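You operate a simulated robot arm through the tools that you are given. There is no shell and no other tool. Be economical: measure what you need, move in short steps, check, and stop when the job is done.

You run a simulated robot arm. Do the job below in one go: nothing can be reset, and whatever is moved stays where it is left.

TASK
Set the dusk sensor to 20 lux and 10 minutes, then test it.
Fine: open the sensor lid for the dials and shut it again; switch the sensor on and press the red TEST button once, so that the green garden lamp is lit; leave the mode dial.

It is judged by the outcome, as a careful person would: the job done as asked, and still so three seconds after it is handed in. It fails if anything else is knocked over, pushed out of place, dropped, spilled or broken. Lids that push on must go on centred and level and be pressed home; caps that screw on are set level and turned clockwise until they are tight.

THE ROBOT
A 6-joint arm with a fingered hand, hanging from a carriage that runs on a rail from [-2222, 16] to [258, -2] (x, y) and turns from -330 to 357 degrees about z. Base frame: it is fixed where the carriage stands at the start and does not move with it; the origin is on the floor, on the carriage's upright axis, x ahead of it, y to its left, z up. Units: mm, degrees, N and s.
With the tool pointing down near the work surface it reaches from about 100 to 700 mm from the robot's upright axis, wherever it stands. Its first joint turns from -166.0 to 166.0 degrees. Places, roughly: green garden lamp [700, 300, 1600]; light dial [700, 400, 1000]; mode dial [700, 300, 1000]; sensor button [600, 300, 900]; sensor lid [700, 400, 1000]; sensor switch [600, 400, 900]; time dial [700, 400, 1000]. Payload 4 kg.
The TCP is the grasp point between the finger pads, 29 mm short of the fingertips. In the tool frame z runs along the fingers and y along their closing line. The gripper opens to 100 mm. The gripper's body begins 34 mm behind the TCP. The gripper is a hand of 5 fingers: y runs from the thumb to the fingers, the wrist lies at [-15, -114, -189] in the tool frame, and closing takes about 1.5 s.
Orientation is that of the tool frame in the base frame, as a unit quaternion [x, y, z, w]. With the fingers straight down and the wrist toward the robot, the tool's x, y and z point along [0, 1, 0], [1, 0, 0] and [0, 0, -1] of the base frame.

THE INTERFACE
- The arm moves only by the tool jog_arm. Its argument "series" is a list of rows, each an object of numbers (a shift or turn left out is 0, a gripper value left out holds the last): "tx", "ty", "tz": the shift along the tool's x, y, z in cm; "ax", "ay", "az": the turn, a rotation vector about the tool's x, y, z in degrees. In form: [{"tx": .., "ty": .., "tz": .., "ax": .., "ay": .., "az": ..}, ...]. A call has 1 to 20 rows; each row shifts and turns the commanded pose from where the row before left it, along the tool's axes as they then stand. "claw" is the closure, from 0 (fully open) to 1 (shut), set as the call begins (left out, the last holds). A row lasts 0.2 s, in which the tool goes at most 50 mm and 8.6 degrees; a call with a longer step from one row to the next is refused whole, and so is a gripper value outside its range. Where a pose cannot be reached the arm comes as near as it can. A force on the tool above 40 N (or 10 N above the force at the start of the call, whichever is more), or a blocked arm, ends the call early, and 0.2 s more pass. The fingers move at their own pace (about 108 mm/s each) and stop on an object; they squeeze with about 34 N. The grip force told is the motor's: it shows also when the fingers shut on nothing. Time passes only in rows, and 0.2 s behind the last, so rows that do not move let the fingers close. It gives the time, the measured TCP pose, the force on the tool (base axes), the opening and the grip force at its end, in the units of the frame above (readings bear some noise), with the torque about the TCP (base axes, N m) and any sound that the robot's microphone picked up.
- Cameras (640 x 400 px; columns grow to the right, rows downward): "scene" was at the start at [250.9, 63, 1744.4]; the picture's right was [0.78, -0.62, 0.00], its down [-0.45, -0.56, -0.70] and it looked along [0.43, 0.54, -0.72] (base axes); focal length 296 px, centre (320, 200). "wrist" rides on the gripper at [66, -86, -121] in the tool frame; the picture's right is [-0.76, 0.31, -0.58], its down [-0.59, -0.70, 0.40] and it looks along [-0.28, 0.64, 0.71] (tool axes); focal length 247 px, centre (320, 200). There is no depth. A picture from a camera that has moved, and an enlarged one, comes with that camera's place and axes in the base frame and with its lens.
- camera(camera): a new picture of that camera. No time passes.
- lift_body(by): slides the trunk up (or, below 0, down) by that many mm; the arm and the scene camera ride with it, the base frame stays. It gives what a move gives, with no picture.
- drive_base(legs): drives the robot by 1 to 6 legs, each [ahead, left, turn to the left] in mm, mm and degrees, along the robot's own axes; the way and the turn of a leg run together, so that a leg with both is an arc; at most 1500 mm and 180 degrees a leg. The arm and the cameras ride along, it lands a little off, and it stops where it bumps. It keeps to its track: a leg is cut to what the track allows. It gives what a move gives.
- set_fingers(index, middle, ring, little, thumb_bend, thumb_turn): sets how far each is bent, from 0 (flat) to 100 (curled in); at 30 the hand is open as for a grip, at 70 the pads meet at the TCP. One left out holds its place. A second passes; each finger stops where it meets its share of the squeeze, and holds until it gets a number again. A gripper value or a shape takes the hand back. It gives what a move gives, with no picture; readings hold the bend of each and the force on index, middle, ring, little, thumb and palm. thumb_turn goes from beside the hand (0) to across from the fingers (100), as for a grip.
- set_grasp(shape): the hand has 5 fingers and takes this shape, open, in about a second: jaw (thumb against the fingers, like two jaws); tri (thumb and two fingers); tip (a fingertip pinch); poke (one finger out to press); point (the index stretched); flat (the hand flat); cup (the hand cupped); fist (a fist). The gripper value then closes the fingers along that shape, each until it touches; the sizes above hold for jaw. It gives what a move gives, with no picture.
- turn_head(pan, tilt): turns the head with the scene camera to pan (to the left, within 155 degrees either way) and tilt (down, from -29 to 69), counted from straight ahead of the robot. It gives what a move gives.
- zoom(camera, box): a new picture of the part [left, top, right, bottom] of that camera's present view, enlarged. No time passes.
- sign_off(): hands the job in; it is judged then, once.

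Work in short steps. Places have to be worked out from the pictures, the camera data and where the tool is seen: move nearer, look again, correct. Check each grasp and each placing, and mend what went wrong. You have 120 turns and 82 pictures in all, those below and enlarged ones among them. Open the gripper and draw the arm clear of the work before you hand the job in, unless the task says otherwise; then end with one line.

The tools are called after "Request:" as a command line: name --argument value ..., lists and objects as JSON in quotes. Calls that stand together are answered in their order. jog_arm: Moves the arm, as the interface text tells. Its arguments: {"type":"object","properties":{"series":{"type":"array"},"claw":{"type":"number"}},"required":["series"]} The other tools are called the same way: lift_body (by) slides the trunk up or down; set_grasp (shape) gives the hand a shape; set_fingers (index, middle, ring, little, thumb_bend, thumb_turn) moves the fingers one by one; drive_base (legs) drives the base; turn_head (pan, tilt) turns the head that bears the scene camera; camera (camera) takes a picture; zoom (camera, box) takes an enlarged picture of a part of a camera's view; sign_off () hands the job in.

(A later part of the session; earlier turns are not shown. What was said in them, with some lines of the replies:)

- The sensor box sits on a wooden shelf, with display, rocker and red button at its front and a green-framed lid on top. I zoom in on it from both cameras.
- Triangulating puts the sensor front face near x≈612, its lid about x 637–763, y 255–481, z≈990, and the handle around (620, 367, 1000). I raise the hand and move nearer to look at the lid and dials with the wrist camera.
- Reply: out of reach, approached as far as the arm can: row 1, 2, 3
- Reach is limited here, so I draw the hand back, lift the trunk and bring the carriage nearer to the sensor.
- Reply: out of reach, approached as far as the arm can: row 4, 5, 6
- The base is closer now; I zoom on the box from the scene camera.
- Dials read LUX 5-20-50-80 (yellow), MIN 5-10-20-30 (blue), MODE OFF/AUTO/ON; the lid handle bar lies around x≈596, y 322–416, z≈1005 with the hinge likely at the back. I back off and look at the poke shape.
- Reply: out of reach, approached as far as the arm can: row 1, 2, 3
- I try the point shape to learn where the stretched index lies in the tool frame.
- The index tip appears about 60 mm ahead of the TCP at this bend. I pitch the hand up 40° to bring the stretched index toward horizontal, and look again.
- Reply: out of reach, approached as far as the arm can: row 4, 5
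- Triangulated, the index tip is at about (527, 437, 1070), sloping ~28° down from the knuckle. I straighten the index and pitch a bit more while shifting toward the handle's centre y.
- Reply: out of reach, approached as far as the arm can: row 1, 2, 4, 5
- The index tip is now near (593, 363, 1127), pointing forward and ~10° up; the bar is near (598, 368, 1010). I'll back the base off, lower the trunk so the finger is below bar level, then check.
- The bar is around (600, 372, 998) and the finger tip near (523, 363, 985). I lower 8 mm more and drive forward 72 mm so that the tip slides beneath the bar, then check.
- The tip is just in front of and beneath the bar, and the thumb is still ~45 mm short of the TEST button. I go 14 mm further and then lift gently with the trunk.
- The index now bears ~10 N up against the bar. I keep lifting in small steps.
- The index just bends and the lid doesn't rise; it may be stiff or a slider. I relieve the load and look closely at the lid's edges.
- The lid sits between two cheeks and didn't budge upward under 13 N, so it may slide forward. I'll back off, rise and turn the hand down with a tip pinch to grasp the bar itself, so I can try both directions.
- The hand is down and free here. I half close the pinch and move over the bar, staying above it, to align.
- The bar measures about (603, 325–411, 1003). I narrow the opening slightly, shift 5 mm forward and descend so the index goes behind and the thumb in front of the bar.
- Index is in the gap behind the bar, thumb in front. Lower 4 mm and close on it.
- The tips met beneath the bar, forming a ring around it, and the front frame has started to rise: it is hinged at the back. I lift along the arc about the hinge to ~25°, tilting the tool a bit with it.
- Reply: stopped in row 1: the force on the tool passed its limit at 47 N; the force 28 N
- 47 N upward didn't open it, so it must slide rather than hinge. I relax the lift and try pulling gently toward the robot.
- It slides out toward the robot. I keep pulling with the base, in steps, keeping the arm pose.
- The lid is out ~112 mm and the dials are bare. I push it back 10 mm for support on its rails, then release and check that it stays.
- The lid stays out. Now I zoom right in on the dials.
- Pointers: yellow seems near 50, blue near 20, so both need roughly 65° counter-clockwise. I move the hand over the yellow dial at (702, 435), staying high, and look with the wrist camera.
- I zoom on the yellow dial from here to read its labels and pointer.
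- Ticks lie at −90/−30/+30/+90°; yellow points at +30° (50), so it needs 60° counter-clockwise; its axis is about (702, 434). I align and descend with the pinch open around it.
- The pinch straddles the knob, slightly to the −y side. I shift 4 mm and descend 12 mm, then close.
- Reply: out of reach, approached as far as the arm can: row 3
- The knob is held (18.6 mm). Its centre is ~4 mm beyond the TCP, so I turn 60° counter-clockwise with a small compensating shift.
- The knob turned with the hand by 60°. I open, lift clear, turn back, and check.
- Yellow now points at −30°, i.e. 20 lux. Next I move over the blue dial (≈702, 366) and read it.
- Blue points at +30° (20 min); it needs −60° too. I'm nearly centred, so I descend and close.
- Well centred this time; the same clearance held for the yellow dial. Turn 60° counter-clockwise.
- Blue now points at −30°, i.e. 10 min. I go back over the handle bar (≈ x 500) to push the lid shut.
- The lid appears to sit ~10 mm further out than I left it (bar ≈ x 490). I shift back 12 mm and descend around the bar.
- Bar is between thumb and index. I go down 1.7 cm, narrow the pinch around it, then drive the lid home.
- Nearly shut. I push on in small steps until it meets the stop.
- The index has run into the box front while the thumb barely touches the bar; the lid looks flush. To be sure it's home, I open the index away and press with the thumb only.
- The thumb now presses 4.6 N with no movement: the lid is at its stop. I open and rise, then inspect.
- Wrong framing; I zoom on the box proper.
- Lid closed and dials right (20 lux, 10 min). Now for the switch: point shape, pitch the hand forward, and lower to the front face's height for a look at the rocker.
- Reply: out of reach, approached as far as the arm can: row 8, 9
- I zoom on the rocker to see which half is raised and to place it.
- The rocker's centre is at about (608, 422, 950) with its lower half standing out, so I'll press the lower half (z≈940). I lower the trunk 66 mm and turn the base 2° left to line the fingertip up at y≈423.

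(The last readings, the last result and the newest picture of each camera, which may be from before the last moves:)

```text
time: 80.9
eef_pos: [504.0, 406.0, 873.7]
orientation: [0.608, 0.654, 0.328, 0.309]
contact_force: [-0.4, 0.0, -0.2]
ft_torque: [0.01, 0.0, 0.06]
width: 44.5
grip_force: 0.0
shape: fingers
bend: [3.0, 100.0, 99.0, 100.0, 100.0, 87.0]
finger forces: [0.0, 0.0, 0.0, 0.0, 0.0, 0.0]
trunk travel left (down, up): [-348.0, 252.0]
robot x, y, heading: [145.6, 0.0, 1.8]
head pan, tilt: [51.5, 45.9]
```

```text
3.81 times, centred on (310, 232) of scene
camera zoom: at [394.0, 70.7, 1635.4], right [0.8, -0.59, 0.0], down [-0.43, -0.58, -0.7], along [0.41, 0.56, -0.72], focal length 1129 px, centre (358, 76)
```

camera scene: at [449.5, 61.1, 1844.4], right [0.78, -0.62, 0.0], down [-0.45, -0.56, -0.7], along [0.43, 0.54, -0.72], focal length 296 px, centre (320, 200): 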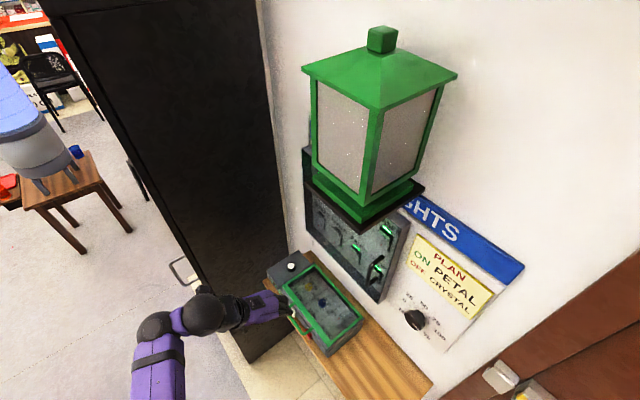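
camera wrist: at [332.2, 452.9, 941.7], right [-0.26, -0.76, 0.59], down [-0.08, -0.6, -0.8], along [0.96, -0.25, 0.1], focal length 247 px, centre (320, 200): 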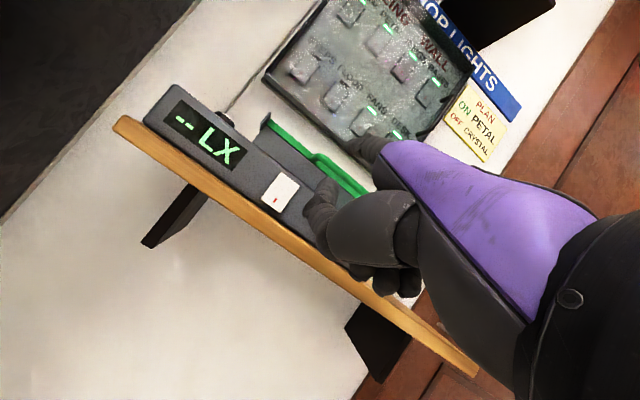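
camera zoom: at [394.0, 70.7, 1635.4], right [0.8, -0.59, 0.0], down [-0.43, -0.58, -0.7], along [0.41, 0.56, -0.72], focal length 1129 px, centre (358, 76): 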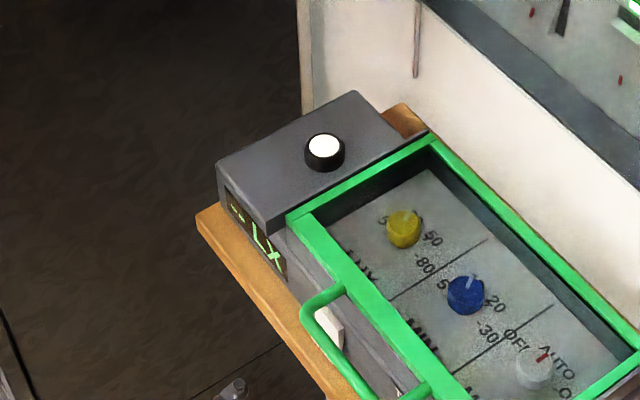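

The tip is at about (552, 423, 945); the lower half of the rocker (red mark) is near (605, 422, 936). I lower 9 mm, drive forward 42 mm and then press with short arm steps.

Request:
lift_body --by -9

Request:
drive_base --legs '[[42, 0, 0]]'

Request:
zoom --camera "wrist" --box '[180, 40, 420, 220]'

```text
time: 81.5
eef_pos: [504.3, 404.7, 864.8]
orientation: [0.608, 0.652, 0.328, 0.312]
contact_force: [0.2, 0.0, 0.3]
ft_torque: [-0.02, 0.0, 0.0]
width: 44.8
grip_force: 0.1
shape: fingers
bend: [3.0, 100.0, 99.0, 100.0, 100.0, 87.0]
finger forces: [0.0, 0.0, 0.0, 0.0, 0.1, 0.1]
trunk travel left (down, up): [-339.0, 261.0]
robot x, y, heading: [148.4, 2.5, 2.2]
head pan, tilt: [51.5, 45.9]
```

```text
time: 82.4
eef_pos: [545.3, 405.1, 865.1]
orientation: [0.608, 0.653, 0.329, 0.31]
contact_force: [0.3, -0.3, -0.3]
ft_torque: [0.0, 0.02, -0.01]
width: 44.9
grip_force: 0.0
shape: fingers
bend: [3.0, 100.0, 99.0, 100.0, 100.0, 87.0]
finger forces: [0.0, 0.0, 0.1, 0.0, 0.1, 0.2]
trunk travel left (down, up): [-339.0, 261.0]
robot x, y, heading: [187.8, -0.1, 2.0]
head pan, tilt: [51.5, 45.9]
```

```text
2.22 times, centred on (300, 130) of wrist
camera zoom: at [392.7, 459.7, 866.7], right [-0.23, -0.77, 0.59], down [-0.06, -0.6, -0.8], along [0.97, -0.22, 0.1], focal length 549 px, centre (364, 356)
```

zoom: 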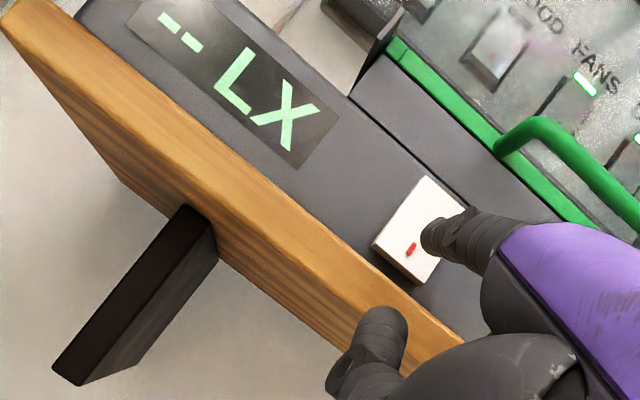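

The tip heads slightly above the lower half's middle. I lower 9 mm more, then press with short force-limited steps.

Request:
lift_body --by -9

Request:
jog_arm --series '[{"ty": 0.24, "tz": 0.32}, {"ty": 0.24, "tz": 0.32}, {"ty": 0.24, "tz": 0.32}, {"ty": 0.24, "tz": 0.32}, {}]'

Request:
zoom --camera "wrist" --box '[180, 40, 420, 220]'

```text
time: 83.0
eef_pos: [545.1, 404.4, 856.0]
orientation: [0.608, 0.653, 0.328, 0.311]
contact_force: [0.7, -0.4, 0.8]
ft_torque: [0.0, 0.0, -0.04]
width: 44.9
grip_force: 0.1
shape: fingers
bend: [3.0, 100.0, 99.0, 100.0, 100.0, 87.0]
finger forces: [0.1, 0.0, 0.0, 0.0, 0.0, 0.0]
trunk travel left (down, up): [-330.0, 270.0]
robot x, y, heading: [187.8, -1.7, 2.0]
head pan, tilt: [51.5, 45.9]
```

```text
time: 84.2
eef_pos: [562.0, 403.9, 859.1]
orientation: [0.609, 0.652, 0.328, 0.311]
contact_force: [-0.2, 0.0, -0.6]
ft_torque: [-0.02, 0.04, -0.01]
width: 44.6
grip_force: 0.1
shape: fingers
bend: [3.0, 100.0, 99.0, 100.0, 100.0, 87.0]
finger forces: [0.1, 0.0, 0.0, 0.2, 0.0, 0.0]
out of reach, approached as far as the arm can: row 4
trunk travel left (down, up): [-330.0, 270.0]
robot x, y, heading: [185.2, 1.7, 1.9]
head pan, tilt: [51.5, 45.9]
```

```text
2.22 times, centred on (300, 130) of wrist
camera zoom: at [408.4, 459.6, 860.6], right [-0.23, -0.77, 0.59], down [-0.06, -0.6, -0.8], along [0.97, -0.22, 0.1], focal length 549 px, centre (364, 356)
```

zoom: 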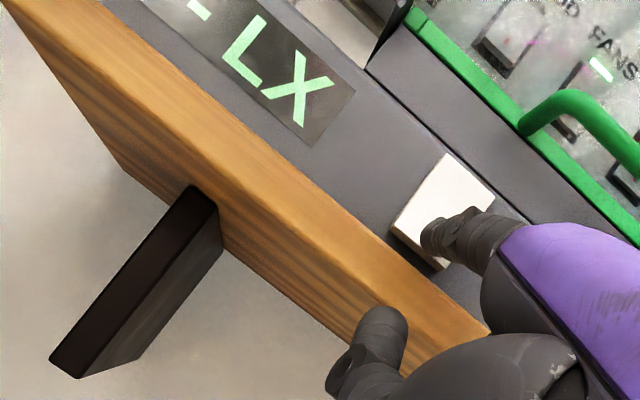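

No contact yet, and the arm is at its reach; I advance with the base by small steps.

Request:
drive_base --legs '[[7, 0, 0]]'

Request:
drive_base --legs '[[5, 0, 0]]'

Request:
zoom --camera "wrist" --box '[180, 40, 420, 220]'

```text
time: 84.9
eef_pos: [569.1, 403.9, 858.6]
orientation: [0.608, 0.653, 0.328, 0.31]
contact_force: [0.5, -0.2, -0.5]
ft_torque: [-0.04, 0.01, 0.01]
width: 44.3
grip_force: 0.1
shape: fingers
bend: [3.0, 100.0, 99.0, 100.0, 100.0, 87.0]
finger forces: [0.1, 0.0, 0.0, 0.0, 0.0, 0.0]
trunk travel left (down, up): [-330.0, 270.0]
robot x, y, heading: [192.7, -1.0, 2.1]
head pan, tilt: [51.5, 45.9]
```

```text
time: 85.6
eef_pos: [570.0, 403.8, 856.9]
orientation: [0.607, 0.653, 0.328, 0.311]
contact_force: [-11.7, 0.0, -3.7]
ft_torque: [-0.05, -0.83, 0.13]
width: 45.2
grip_force: 6.3
shape: fingers
bend: [3.0, 100.0, 99.0, 100.0, 100.0, 87.0]
finger forces: [12.5, 0.0, 0.0, 0.0, 0.0, 0.0]
trunk travel left (down, up): [-330.0, 270.0]
robot x, y, heading: [203.4, 2.5, 2.2]
head pan, tilt: [51.5, 45.9]
```

```text
2.22 times, centred on (300, 130) of wrist
camera zoom: at [417.1, 459.2, 859.7], right [-0.23, -0.77, 0.59], down [-0.06, -0.6, -0.8], along [0.97, -0.22, 0.09], focal length 549 px, centre (364, 356)
```

zoom: 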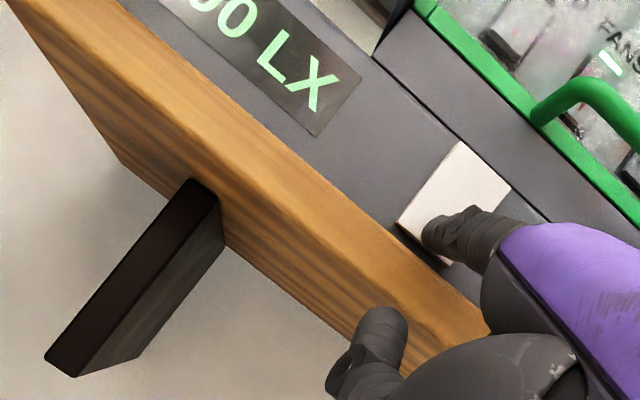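

12 N of contact and the display now shows a number "…00 LX": the sensor is on. I back off and check that it stays so.

Request:
drive_base --legs '[[-55, 0, -2]]'

Request:
camera --camera "wrist"

```text
time: 86.6
eef_pos: [531.5, 392.4, 858.6]
orientation: [0.619, 0.643, 0.323, 0.316]
contact_force: [-0.4, 0.5, -0.4]
ft_torque: [0.03, -0.01, 0.0]
width: 44.4
grip_force: 0.1
shape: fingers
bend: [3.0, 100.0, 99.0, 100.0, 100.0, 87.0]
finger forces: [0.0, 0.1, 0.1, 0.0, 0.0, 0.1]
trunk travel left (down, up): [-330.0, 270.0]
robot x, y, heading: [143.3, -0.9, 0.4]
head pan, tilt: [51.5, 45.9]
```

```text
17 pictures are left
camera wrist: at [380.6, 451.8, 860.2], right [-0.26, -0.76, 0.59], down [-0.08, -0.6, -0.8], along [0.96, -0.25, 0.1], focal length 247 px, centre (320, 200)
```

wrist: 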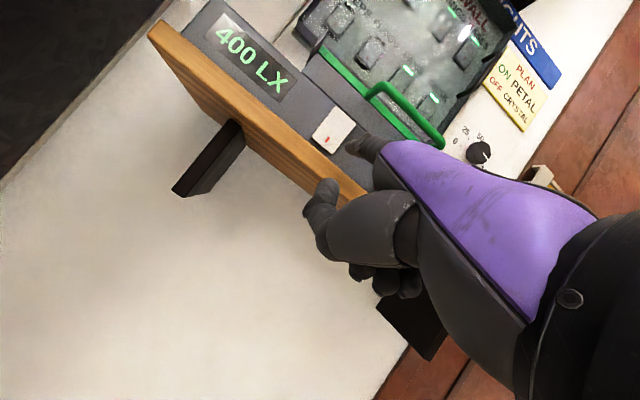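

It reads 400 LX and holds. Now the TEST button, about (612, 338, 947): I back off a little, raise 21 mm and shift 72 mm to the right.

Request:
drive_base --legs '[[-30, 0, 0]]'

Request:
lift_body --by 21

Request:
jog_arm --series '[{"tx": -2.4}, {"tx": -2.4}, {"tx": -2.4}, {}]'

Request:
zoom --camera "wrist" --box '[160, 40, 420, 230]'

Request:
zoom --camera "scene" --box '[260, 170, 420, 290]'

```text
time: 87.4
eef_pos: [502.0, 391.8, 857.5]
orientation: [0.618, 0.643, 0.323, 0.315]
contact_force: [-0.3, -0.3, 0.1]
ft_torque: [-0.03, 0.0, 0.01]
width: 44.5
grip_force: 0.0
shape: fingers
bend: [3.0, 100.0, 99.0, 100.0, 100.0, 87.0]
finger forces: [0.0, 0.0, 0.0, 0.0, 0.1, 0.0]
trunk travel left (down, up): [-330.0, 270.0]
robot x, y, heading: [114.1, -1.9, 0.1]
head pan, tilt: [51.5, 45.9]
```

```text
time: 88.1
eef_pos: [501.3, 391.9, 879.2]
orientation: [0.619, 0.643, 0.322, 0.316]
contact_force: [0.8, -0.5, 0.3]
ft_torque: [0.01, 0.01, 0.0]
width: 44.7
grip_force: 0.0
shape: fingers
bend: [3.0, 100.0, 99.0, 100.0, 100.0, 87.0]
finger forces: [0.0, 0.0, 0.1, 0.0, 0.1, 0.0]
trunk travel left (down, up): [-351.0, 249.0]
robot x, y, heading: [112.2, -2.1, 0.2]
head pan, tilt: [51.5, 45.9]
```

```text
time: 89.1
eef_pos: [504.3, 319.0, 880.9]
orientation: [0.619, 0.643, 0.323, 0.316]
contact_force: [-0.7, -0.5, 0.5]
ft_torque: [0.01, -0.01, 0.02]
width: 44.7
grip_force: 0.1
shape: fingers
bend: [3.0, 100.0, 99.0, 100.0, 100.0, 87.0]
finger forces: [0.0, 0.0, 0.0, 0.0, 0.0, 0.0]
trunk travel left (down, up): [-351.0, 249.0]
robot x, y, heading: [114.6, -1.1, 0.1]
head pan, tilt: [51.5, 45.9]
```

```text
2.11 times, centred on (290, 135) of wrist
camera zoom: at [353.8, 379.4, 882.3], right [-0.26, -0.76, 0.59], down [-0.08, -0.6, -0.8], along [0.96, -0.25, 0.1], focal length 520 px, centre (383, 337)
```

zoom: 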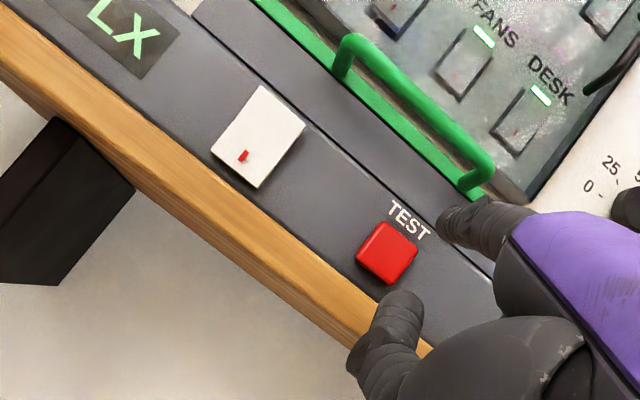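

```text
3.33 times, centred on (340, 230) of scene
camera zoom: at [364.7, 62.1, 1638.4], right [0.78, -0.62, 0.0], down [-0.45, -0.56, -0.7], along [0.43, 0.54, -0.72], focal length 988 px, centre (253, 100)
```

zoom: 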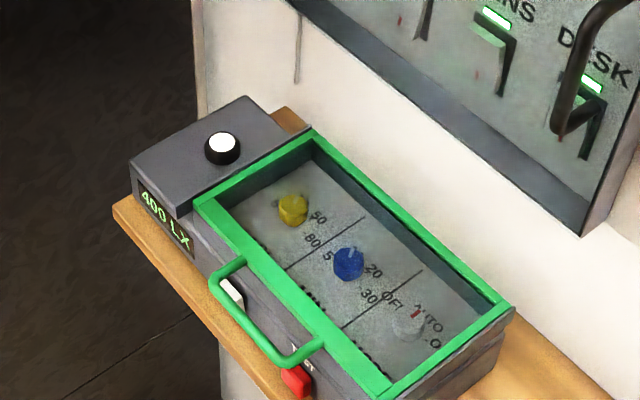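

Button ≈ (608, 338, 944), tip ≈ (550, 336, 949). I lower 4 mm and drive 46 mm forward, then check alignment.

Request:
lift_body --by -4

Request:
drive_base --legs '[[44, 0, 0]]'

Request:
zoom --camera "wrist" --box '[160, 40, 420, 230]'

```text
time: 89.6
eef_pos: [505.2, 319.4, 875.5]
orientation: [0.619, 0.643, 0.323, 0.316]
contact_force: [-0.3, -0.2, -0.3]
ft_torque: [-0.01, -0.02, -0.01]
width: 44.5
grip_force: 0.0
shape: fingers
bend: [3.0, 100.0, 99.0, 100.0, 100.0, 87.0]
finger forces: [0.0, 0.1, 0.0, 0.0, 0.0, 0.1]
trunk travel left (down, up): [-347.0, 253.0]
robot x, y, heading: [113.5, 0.9, -0.0]
head pan, tilt: [51.5, 45.9]
```

```text
time: 90.5
eef_pos: [549.0, 318.9, 876.9]
orientation: [0.619, 0.643, 0.323, 0.316]
contact_force: [0.3, 0.2, 0.9]
ft_torque: [0.03, 0.03, 0.0]
width: 44.8
grip_force: 0.1
shape: fingers
bend: [3.0, 100.0, 99.0, 100.0, 100.0, 87.0]
finger forces: [0.0, 0.0, 0.1, 0.0, 0.0, 0.0]
trunk travel left (down, up): [-347.0, 253.0]
robot x, y, heading: [157.0, -0.5, -0.1]
head pan, tilt: [51.5, 45.9]
```

```text
2.11 times, centred on (290, 135) of wrist
camera zoom: at [396.9, 379.7, 878.2], right [-0.26, -0.76, 0.59], down [-0.07, -0.6, -0.8], along [0.96, -0.25, 0.1], focal length 520 px, centre (383, 337)
```

zoom: 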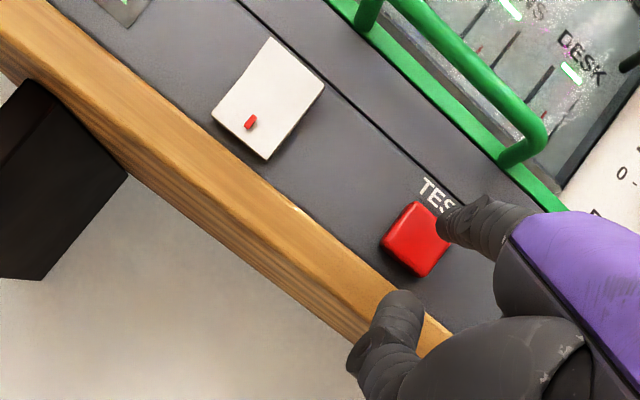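

The tip would land ~8 mm high and ~3 mm right of centre, so I correct that and then advance.

Request:
lift_body --by -8

Request:
jog_arm --series '[{"tx": 0.35}, {}]'

Request:
drive_base --legs '[[6, 0, 0]]'

Request:
zoom --camera "wrist" --box '[160, 40, 420, 230]'

```text
time: 91.1
eef_pos: [548.1, 319.1, 868.7]
orientation: [0.619, 0.642, 0.322, 0.317]
contact_force: [0.5, -0.3, 0.4]
ft_torque: [-0.03, -0.04, 0.01]
width: 44.6
grip_force: 0.1
shape: fingers
bend: [3.0, 100.0, 99.0, 100.0, 100.0, 87.0]
finger forces: [0.0, 0.0, 0.1, 0.0, 0.0, 0.0]
trunk travel left (down, up): [-339.0, 261.0]
robot x, y, heading: [160.9, 1.6, -0.1]
head pan, tilt: [51.5, 45.9]
```

```text
time: 91.7
eef_pos: [549.0, 323.9, 868.1]
orientation: [0.618, 0.643, 0.323, 0.316]
contact_force: [-0.4, 0.5, 0.0]
ft_torque: [-0.01, 0.01, -0.01]
width: 44.5
grip_force: 0.0
shape: fingers
bend: [3.0, 100.0, 99.0, 100.0, 100.0, 87.0]
finger forces: [0.0, 0.0, 0.0, 0.0, 0.0, 0.1]
trunk travel left (down, up): [-339.0, 261.0]
robot x, y, heading: [159.0, 0.9, 0.4]
head pan, tilt: [51.5, 45.9]
```

```text
time: 92.4
eef_pos: [554.1, 323.6, 867.8]
orientation: [0.619, 0.642, 0.323, 0.316]
contact_force: [-0.2, 0.5, -0.3]
ft_torque: [0.01, -0.02, -0.05]
width: 44.6
grip_force: 0.0
shape: fingers
bend: [3.0, 100.0, 99.0, 100.0, 100.0, 87.0]
finger forces: [0.0, 0.0, 0.0, 0.0, 0.1, 0.1]
trunk travel left (down, up): [-339.0, 261.0]
robot x, y, heading: [162.3, 0.3, 0.3]
head pan, tilt: [51.5, 45.9]
```

```text
2.11 times, centred on (290, 135) of wrist
camera zoom: at [402.9, 383.2, 870.2], right [-0.26, -0.76, 0.59], down [-0.07, -0.6, -0.8], along [0.96, -0.25, 0.1], focal length 520 px, centre (383, 337)
```

zoom: 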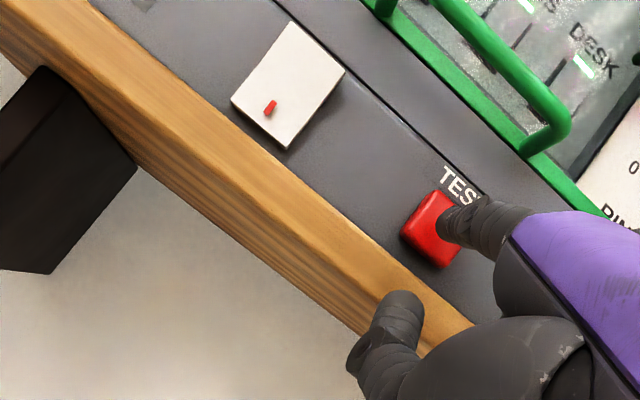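

Well aligned on the button. I press: one forward move, checking force and sound.

Request:
drive_base --legs '[[11, 0, 0]]'

Request:
zoom --camera "wrist" --box '[160, 40, 420, 230]'

Request:
camera --camera "scene"

```text
time: 93.2
eef_pos: [565.4, 323.0, 868.2]
orientation: [0.619, 0.642, 0.322, 0.317]
contact_force: [-1.1, 0.3, -0.8]
ft_torque: [-0.03, -0.1, 0.07]
width: 44.4
grip_force: 0.6
shape: fingers
bend: [3.0, 100.0, 99.0, 100.0, 100.0, 87.0]
finger forces: [0.9, 0.0, 0.0, 0.0, 0.0, 0.0]
trunk travel left (down, up): [-339.0, 261.0]
robot x, y, heading: [171.0, 1.5, 0.2]
head pan, tilt: [51.5, 45.9]
```

```text
2.11 times, centred on (290, 135) of wrist
camera zoom: at [413.5, 383.1, 870.1], right [-0.26, -0.76, 0.59], down [-0.07, -0.6, -0.8], along [0.96, -0.25, 0.1], focal length 520 px, centre (383, 337)
```

zoom: 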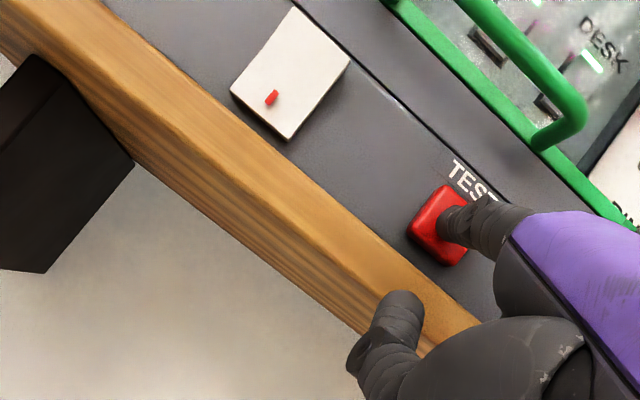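

```text
11 pictures are left
camera scene: at [424.8, 62.1, 1626.3], right [0.78, -0.62, 0.0], down [-0.45, -0.56, -0.7], along [0.43, 0.55, -0.72], focal length 296 px, centre (320, 200)
```

scene: 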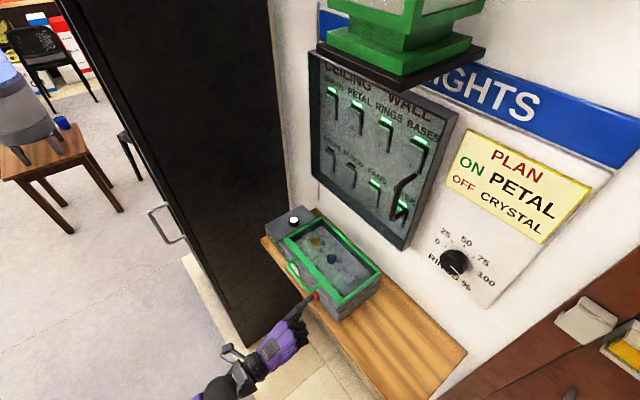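

Contact has just begun (0.9 N). I press a bit further without withdrawing, and tilt the head up to see the lamp.

Request:
drive_base --legs '[[5, 0, 0]]'

Request:
turn_head --pan 40 --tilt 5

Request:
camera --camera "scene"

```text
time: 93.9
eef_pos: [569.6, 323.0, 867.9]
orientation: [0.619, 0.643, 0.322, 0.316]
contact_force: [-3.5, 0.5, 0.0]
ft_torque: [0.02, -0.18, 0.05]
width: 44.9
grip_force: 1.8
shape: fingers
bend: [3.0, 100.0, 99.0, 100.0, 100.0, 87.0]
finger forces: [2.8, 0.1, 0.0, 0.0, 0.0, 0.1]
trunk travel left (down, up): [-339.0, 261.0]
robot x, y, heading: [176.6, -1.1, -0.2]
head pan, tilt: [51.5, 45.9]
heard: click
```

```text
time: 95.0
eef_pos: [570.2, 322.8, 867.5]
orientation: [0.619, 0.643, 0.322, 0.316]
contact_force: [-2.7, 0.0, -1.2]
ft_torque: [-0.02, -0.22, 0.06]
width: 45.2
grip_force: 1.8
shape: fingers
bend: [3.0, 100.0, 99.0, 100.0, 100.0, 87.0]
finger forces: [3.0, 0.1, 0.0, 0.0, 0.1, 0.0]
trunk travel left (down, up): [-339.0, 261.0]
robot x, y, heading: [180.9, -4.5, -0.1]
head pan, tilt: [40.0, 5.0]
```

```text
10 pictures are left
camera scene: at [449.8, 58.1, 1690.5], right [0.64, -0.77, 0.0], down [-0.07, -0.06, -1.0], along [0.76, 0.64, -0.09], focal length 296 px, centre (320, 200)
```

scene: 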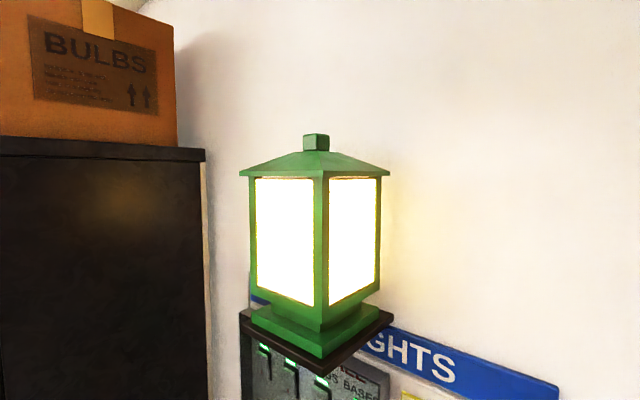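

A click, and the green lamp is lit. I withdraw the finger and check everything.

Request:
drive_base --legs '[[-150, 0, 0]]'

Request:
set_grasp --shape "jaw"

Request:
turn_head --pan 42 --tilt 40

Request:
camera --camera "scene"

```text
time: 96.3
eef_pos: [423.1, 324.0, 867.9]
orientation: [0.618, 0.643, 0.323, 0.316]
contact_force: [-0.4, -0.3, -0.3]
ft_torque: [-0.02, 0.03, -0.01]
width: 44.4
grip_force: 0.0
shape: fingers
bend: [3.0, 100.0, 99.0, 100.0, 100.0, 87.0]
finger forces: [0.0, 0.1, 0.0, 0.0, 0.1, 0.0]
trunk travel left (down, up): [-339.0, 261.0]
robot x, y, heading: [32.4, -6.7, -0.0]
head pan, tilt: [40.0, 5.0]
```

```text
time: 97.2
eef_pos: [423.1, 324.7, 868.5]
orientation: [0.618, 0.643, 0.323, 0.316]
contact_force: [-0.1, -1.0, 0.2]
ft_torque: [0.01, 0.01, 0.01]
width: 99.9
grip_force: 0.1
shape: jaw
bend: [30.0, 30.0, 30.0, 30.0, 30.0, 97.0]
finger forces: [0.0, 0.0, 0.0, 0.0, 0.1, 0.1]
trunk travel left (down, up): [-339.0, 261.0]
robot x, y, heading: [33.0, -0.9, 0.3]
head pan, tilt: [40.0, 5.0]
```

```text
time: 98.2
eef_pos: [423.4, 323.6, 868.0]
orientation: [0.618, 0.643, 0.323, 0.315]
contact_force: [-0.5, 0.1, -0.8]
ft_torque: [0.01, 0.0, 0.02]
width: 99.8
grip_force: 0.1
shape: jaw
bend: [30.0, 30.0, 30.0, 30.0, 30.0, 97.0]
finger forces: [0.0, 0.0, 0.0, 0.0, 0.0, 0.0]
trunk travel left (down, up): [-339.0, 261.0]
robot x, y, heading: [33.2, 0.7, -0.1]
head pan, tilt: [42.0, 40.0]
```

```text
9 pictures are left
camera scene: at [296.2, 57.1, 1635.0], right [0.67, -0.74, 0.0], down [-0.48, -0.43, -0.77], along [0.57, 0.51, -0.64], focal length 296 px, centre (320, 200)
```

scene: 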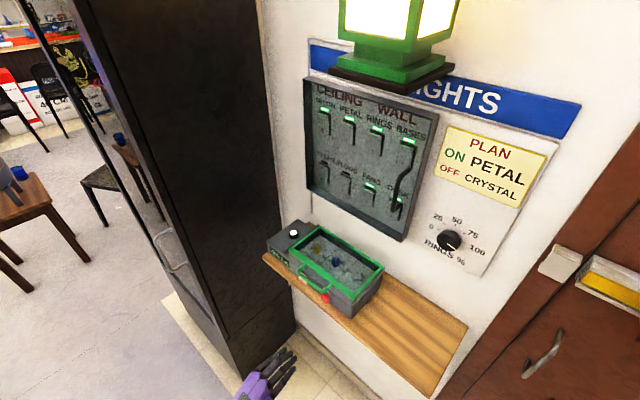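

The lamp stays lit with the hand clear. One last close look at the dials, lid and display.

Request:
zoom --camera "scene" --box '[260, 215, 390, 315]'

```text
4.00 times, centred on (325, 265) of scene
camera zoom: at [296.2, 57.1, 1635.0], right [0.67, -0.74, 0.0], down [-0.48, -0.43, -0.77], along [0.57, 0.51, -0.64], focal length 1186 px, centre (300, -60)
```

zoom: 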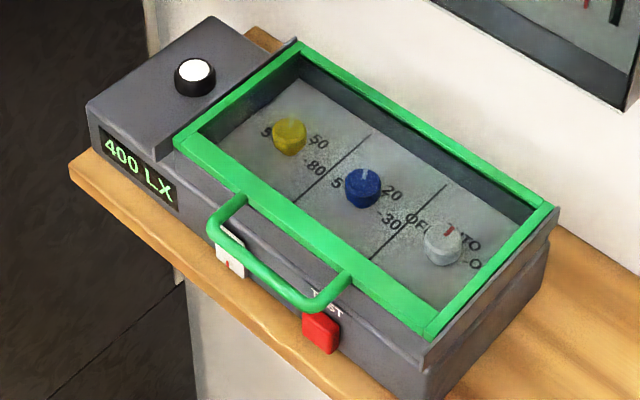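

Lid shut, dials set, the mode dial as it was, sensor on, lamp lit. I hand it in.

Request:
sign_off

```text
The job is handed in.
```

The dusk sensor is set to 20 lux and 10 minutes, its lid is shut and it is switched on. I pressed TEST once, which lit the green garden lamp, and I left the mode dial alone.
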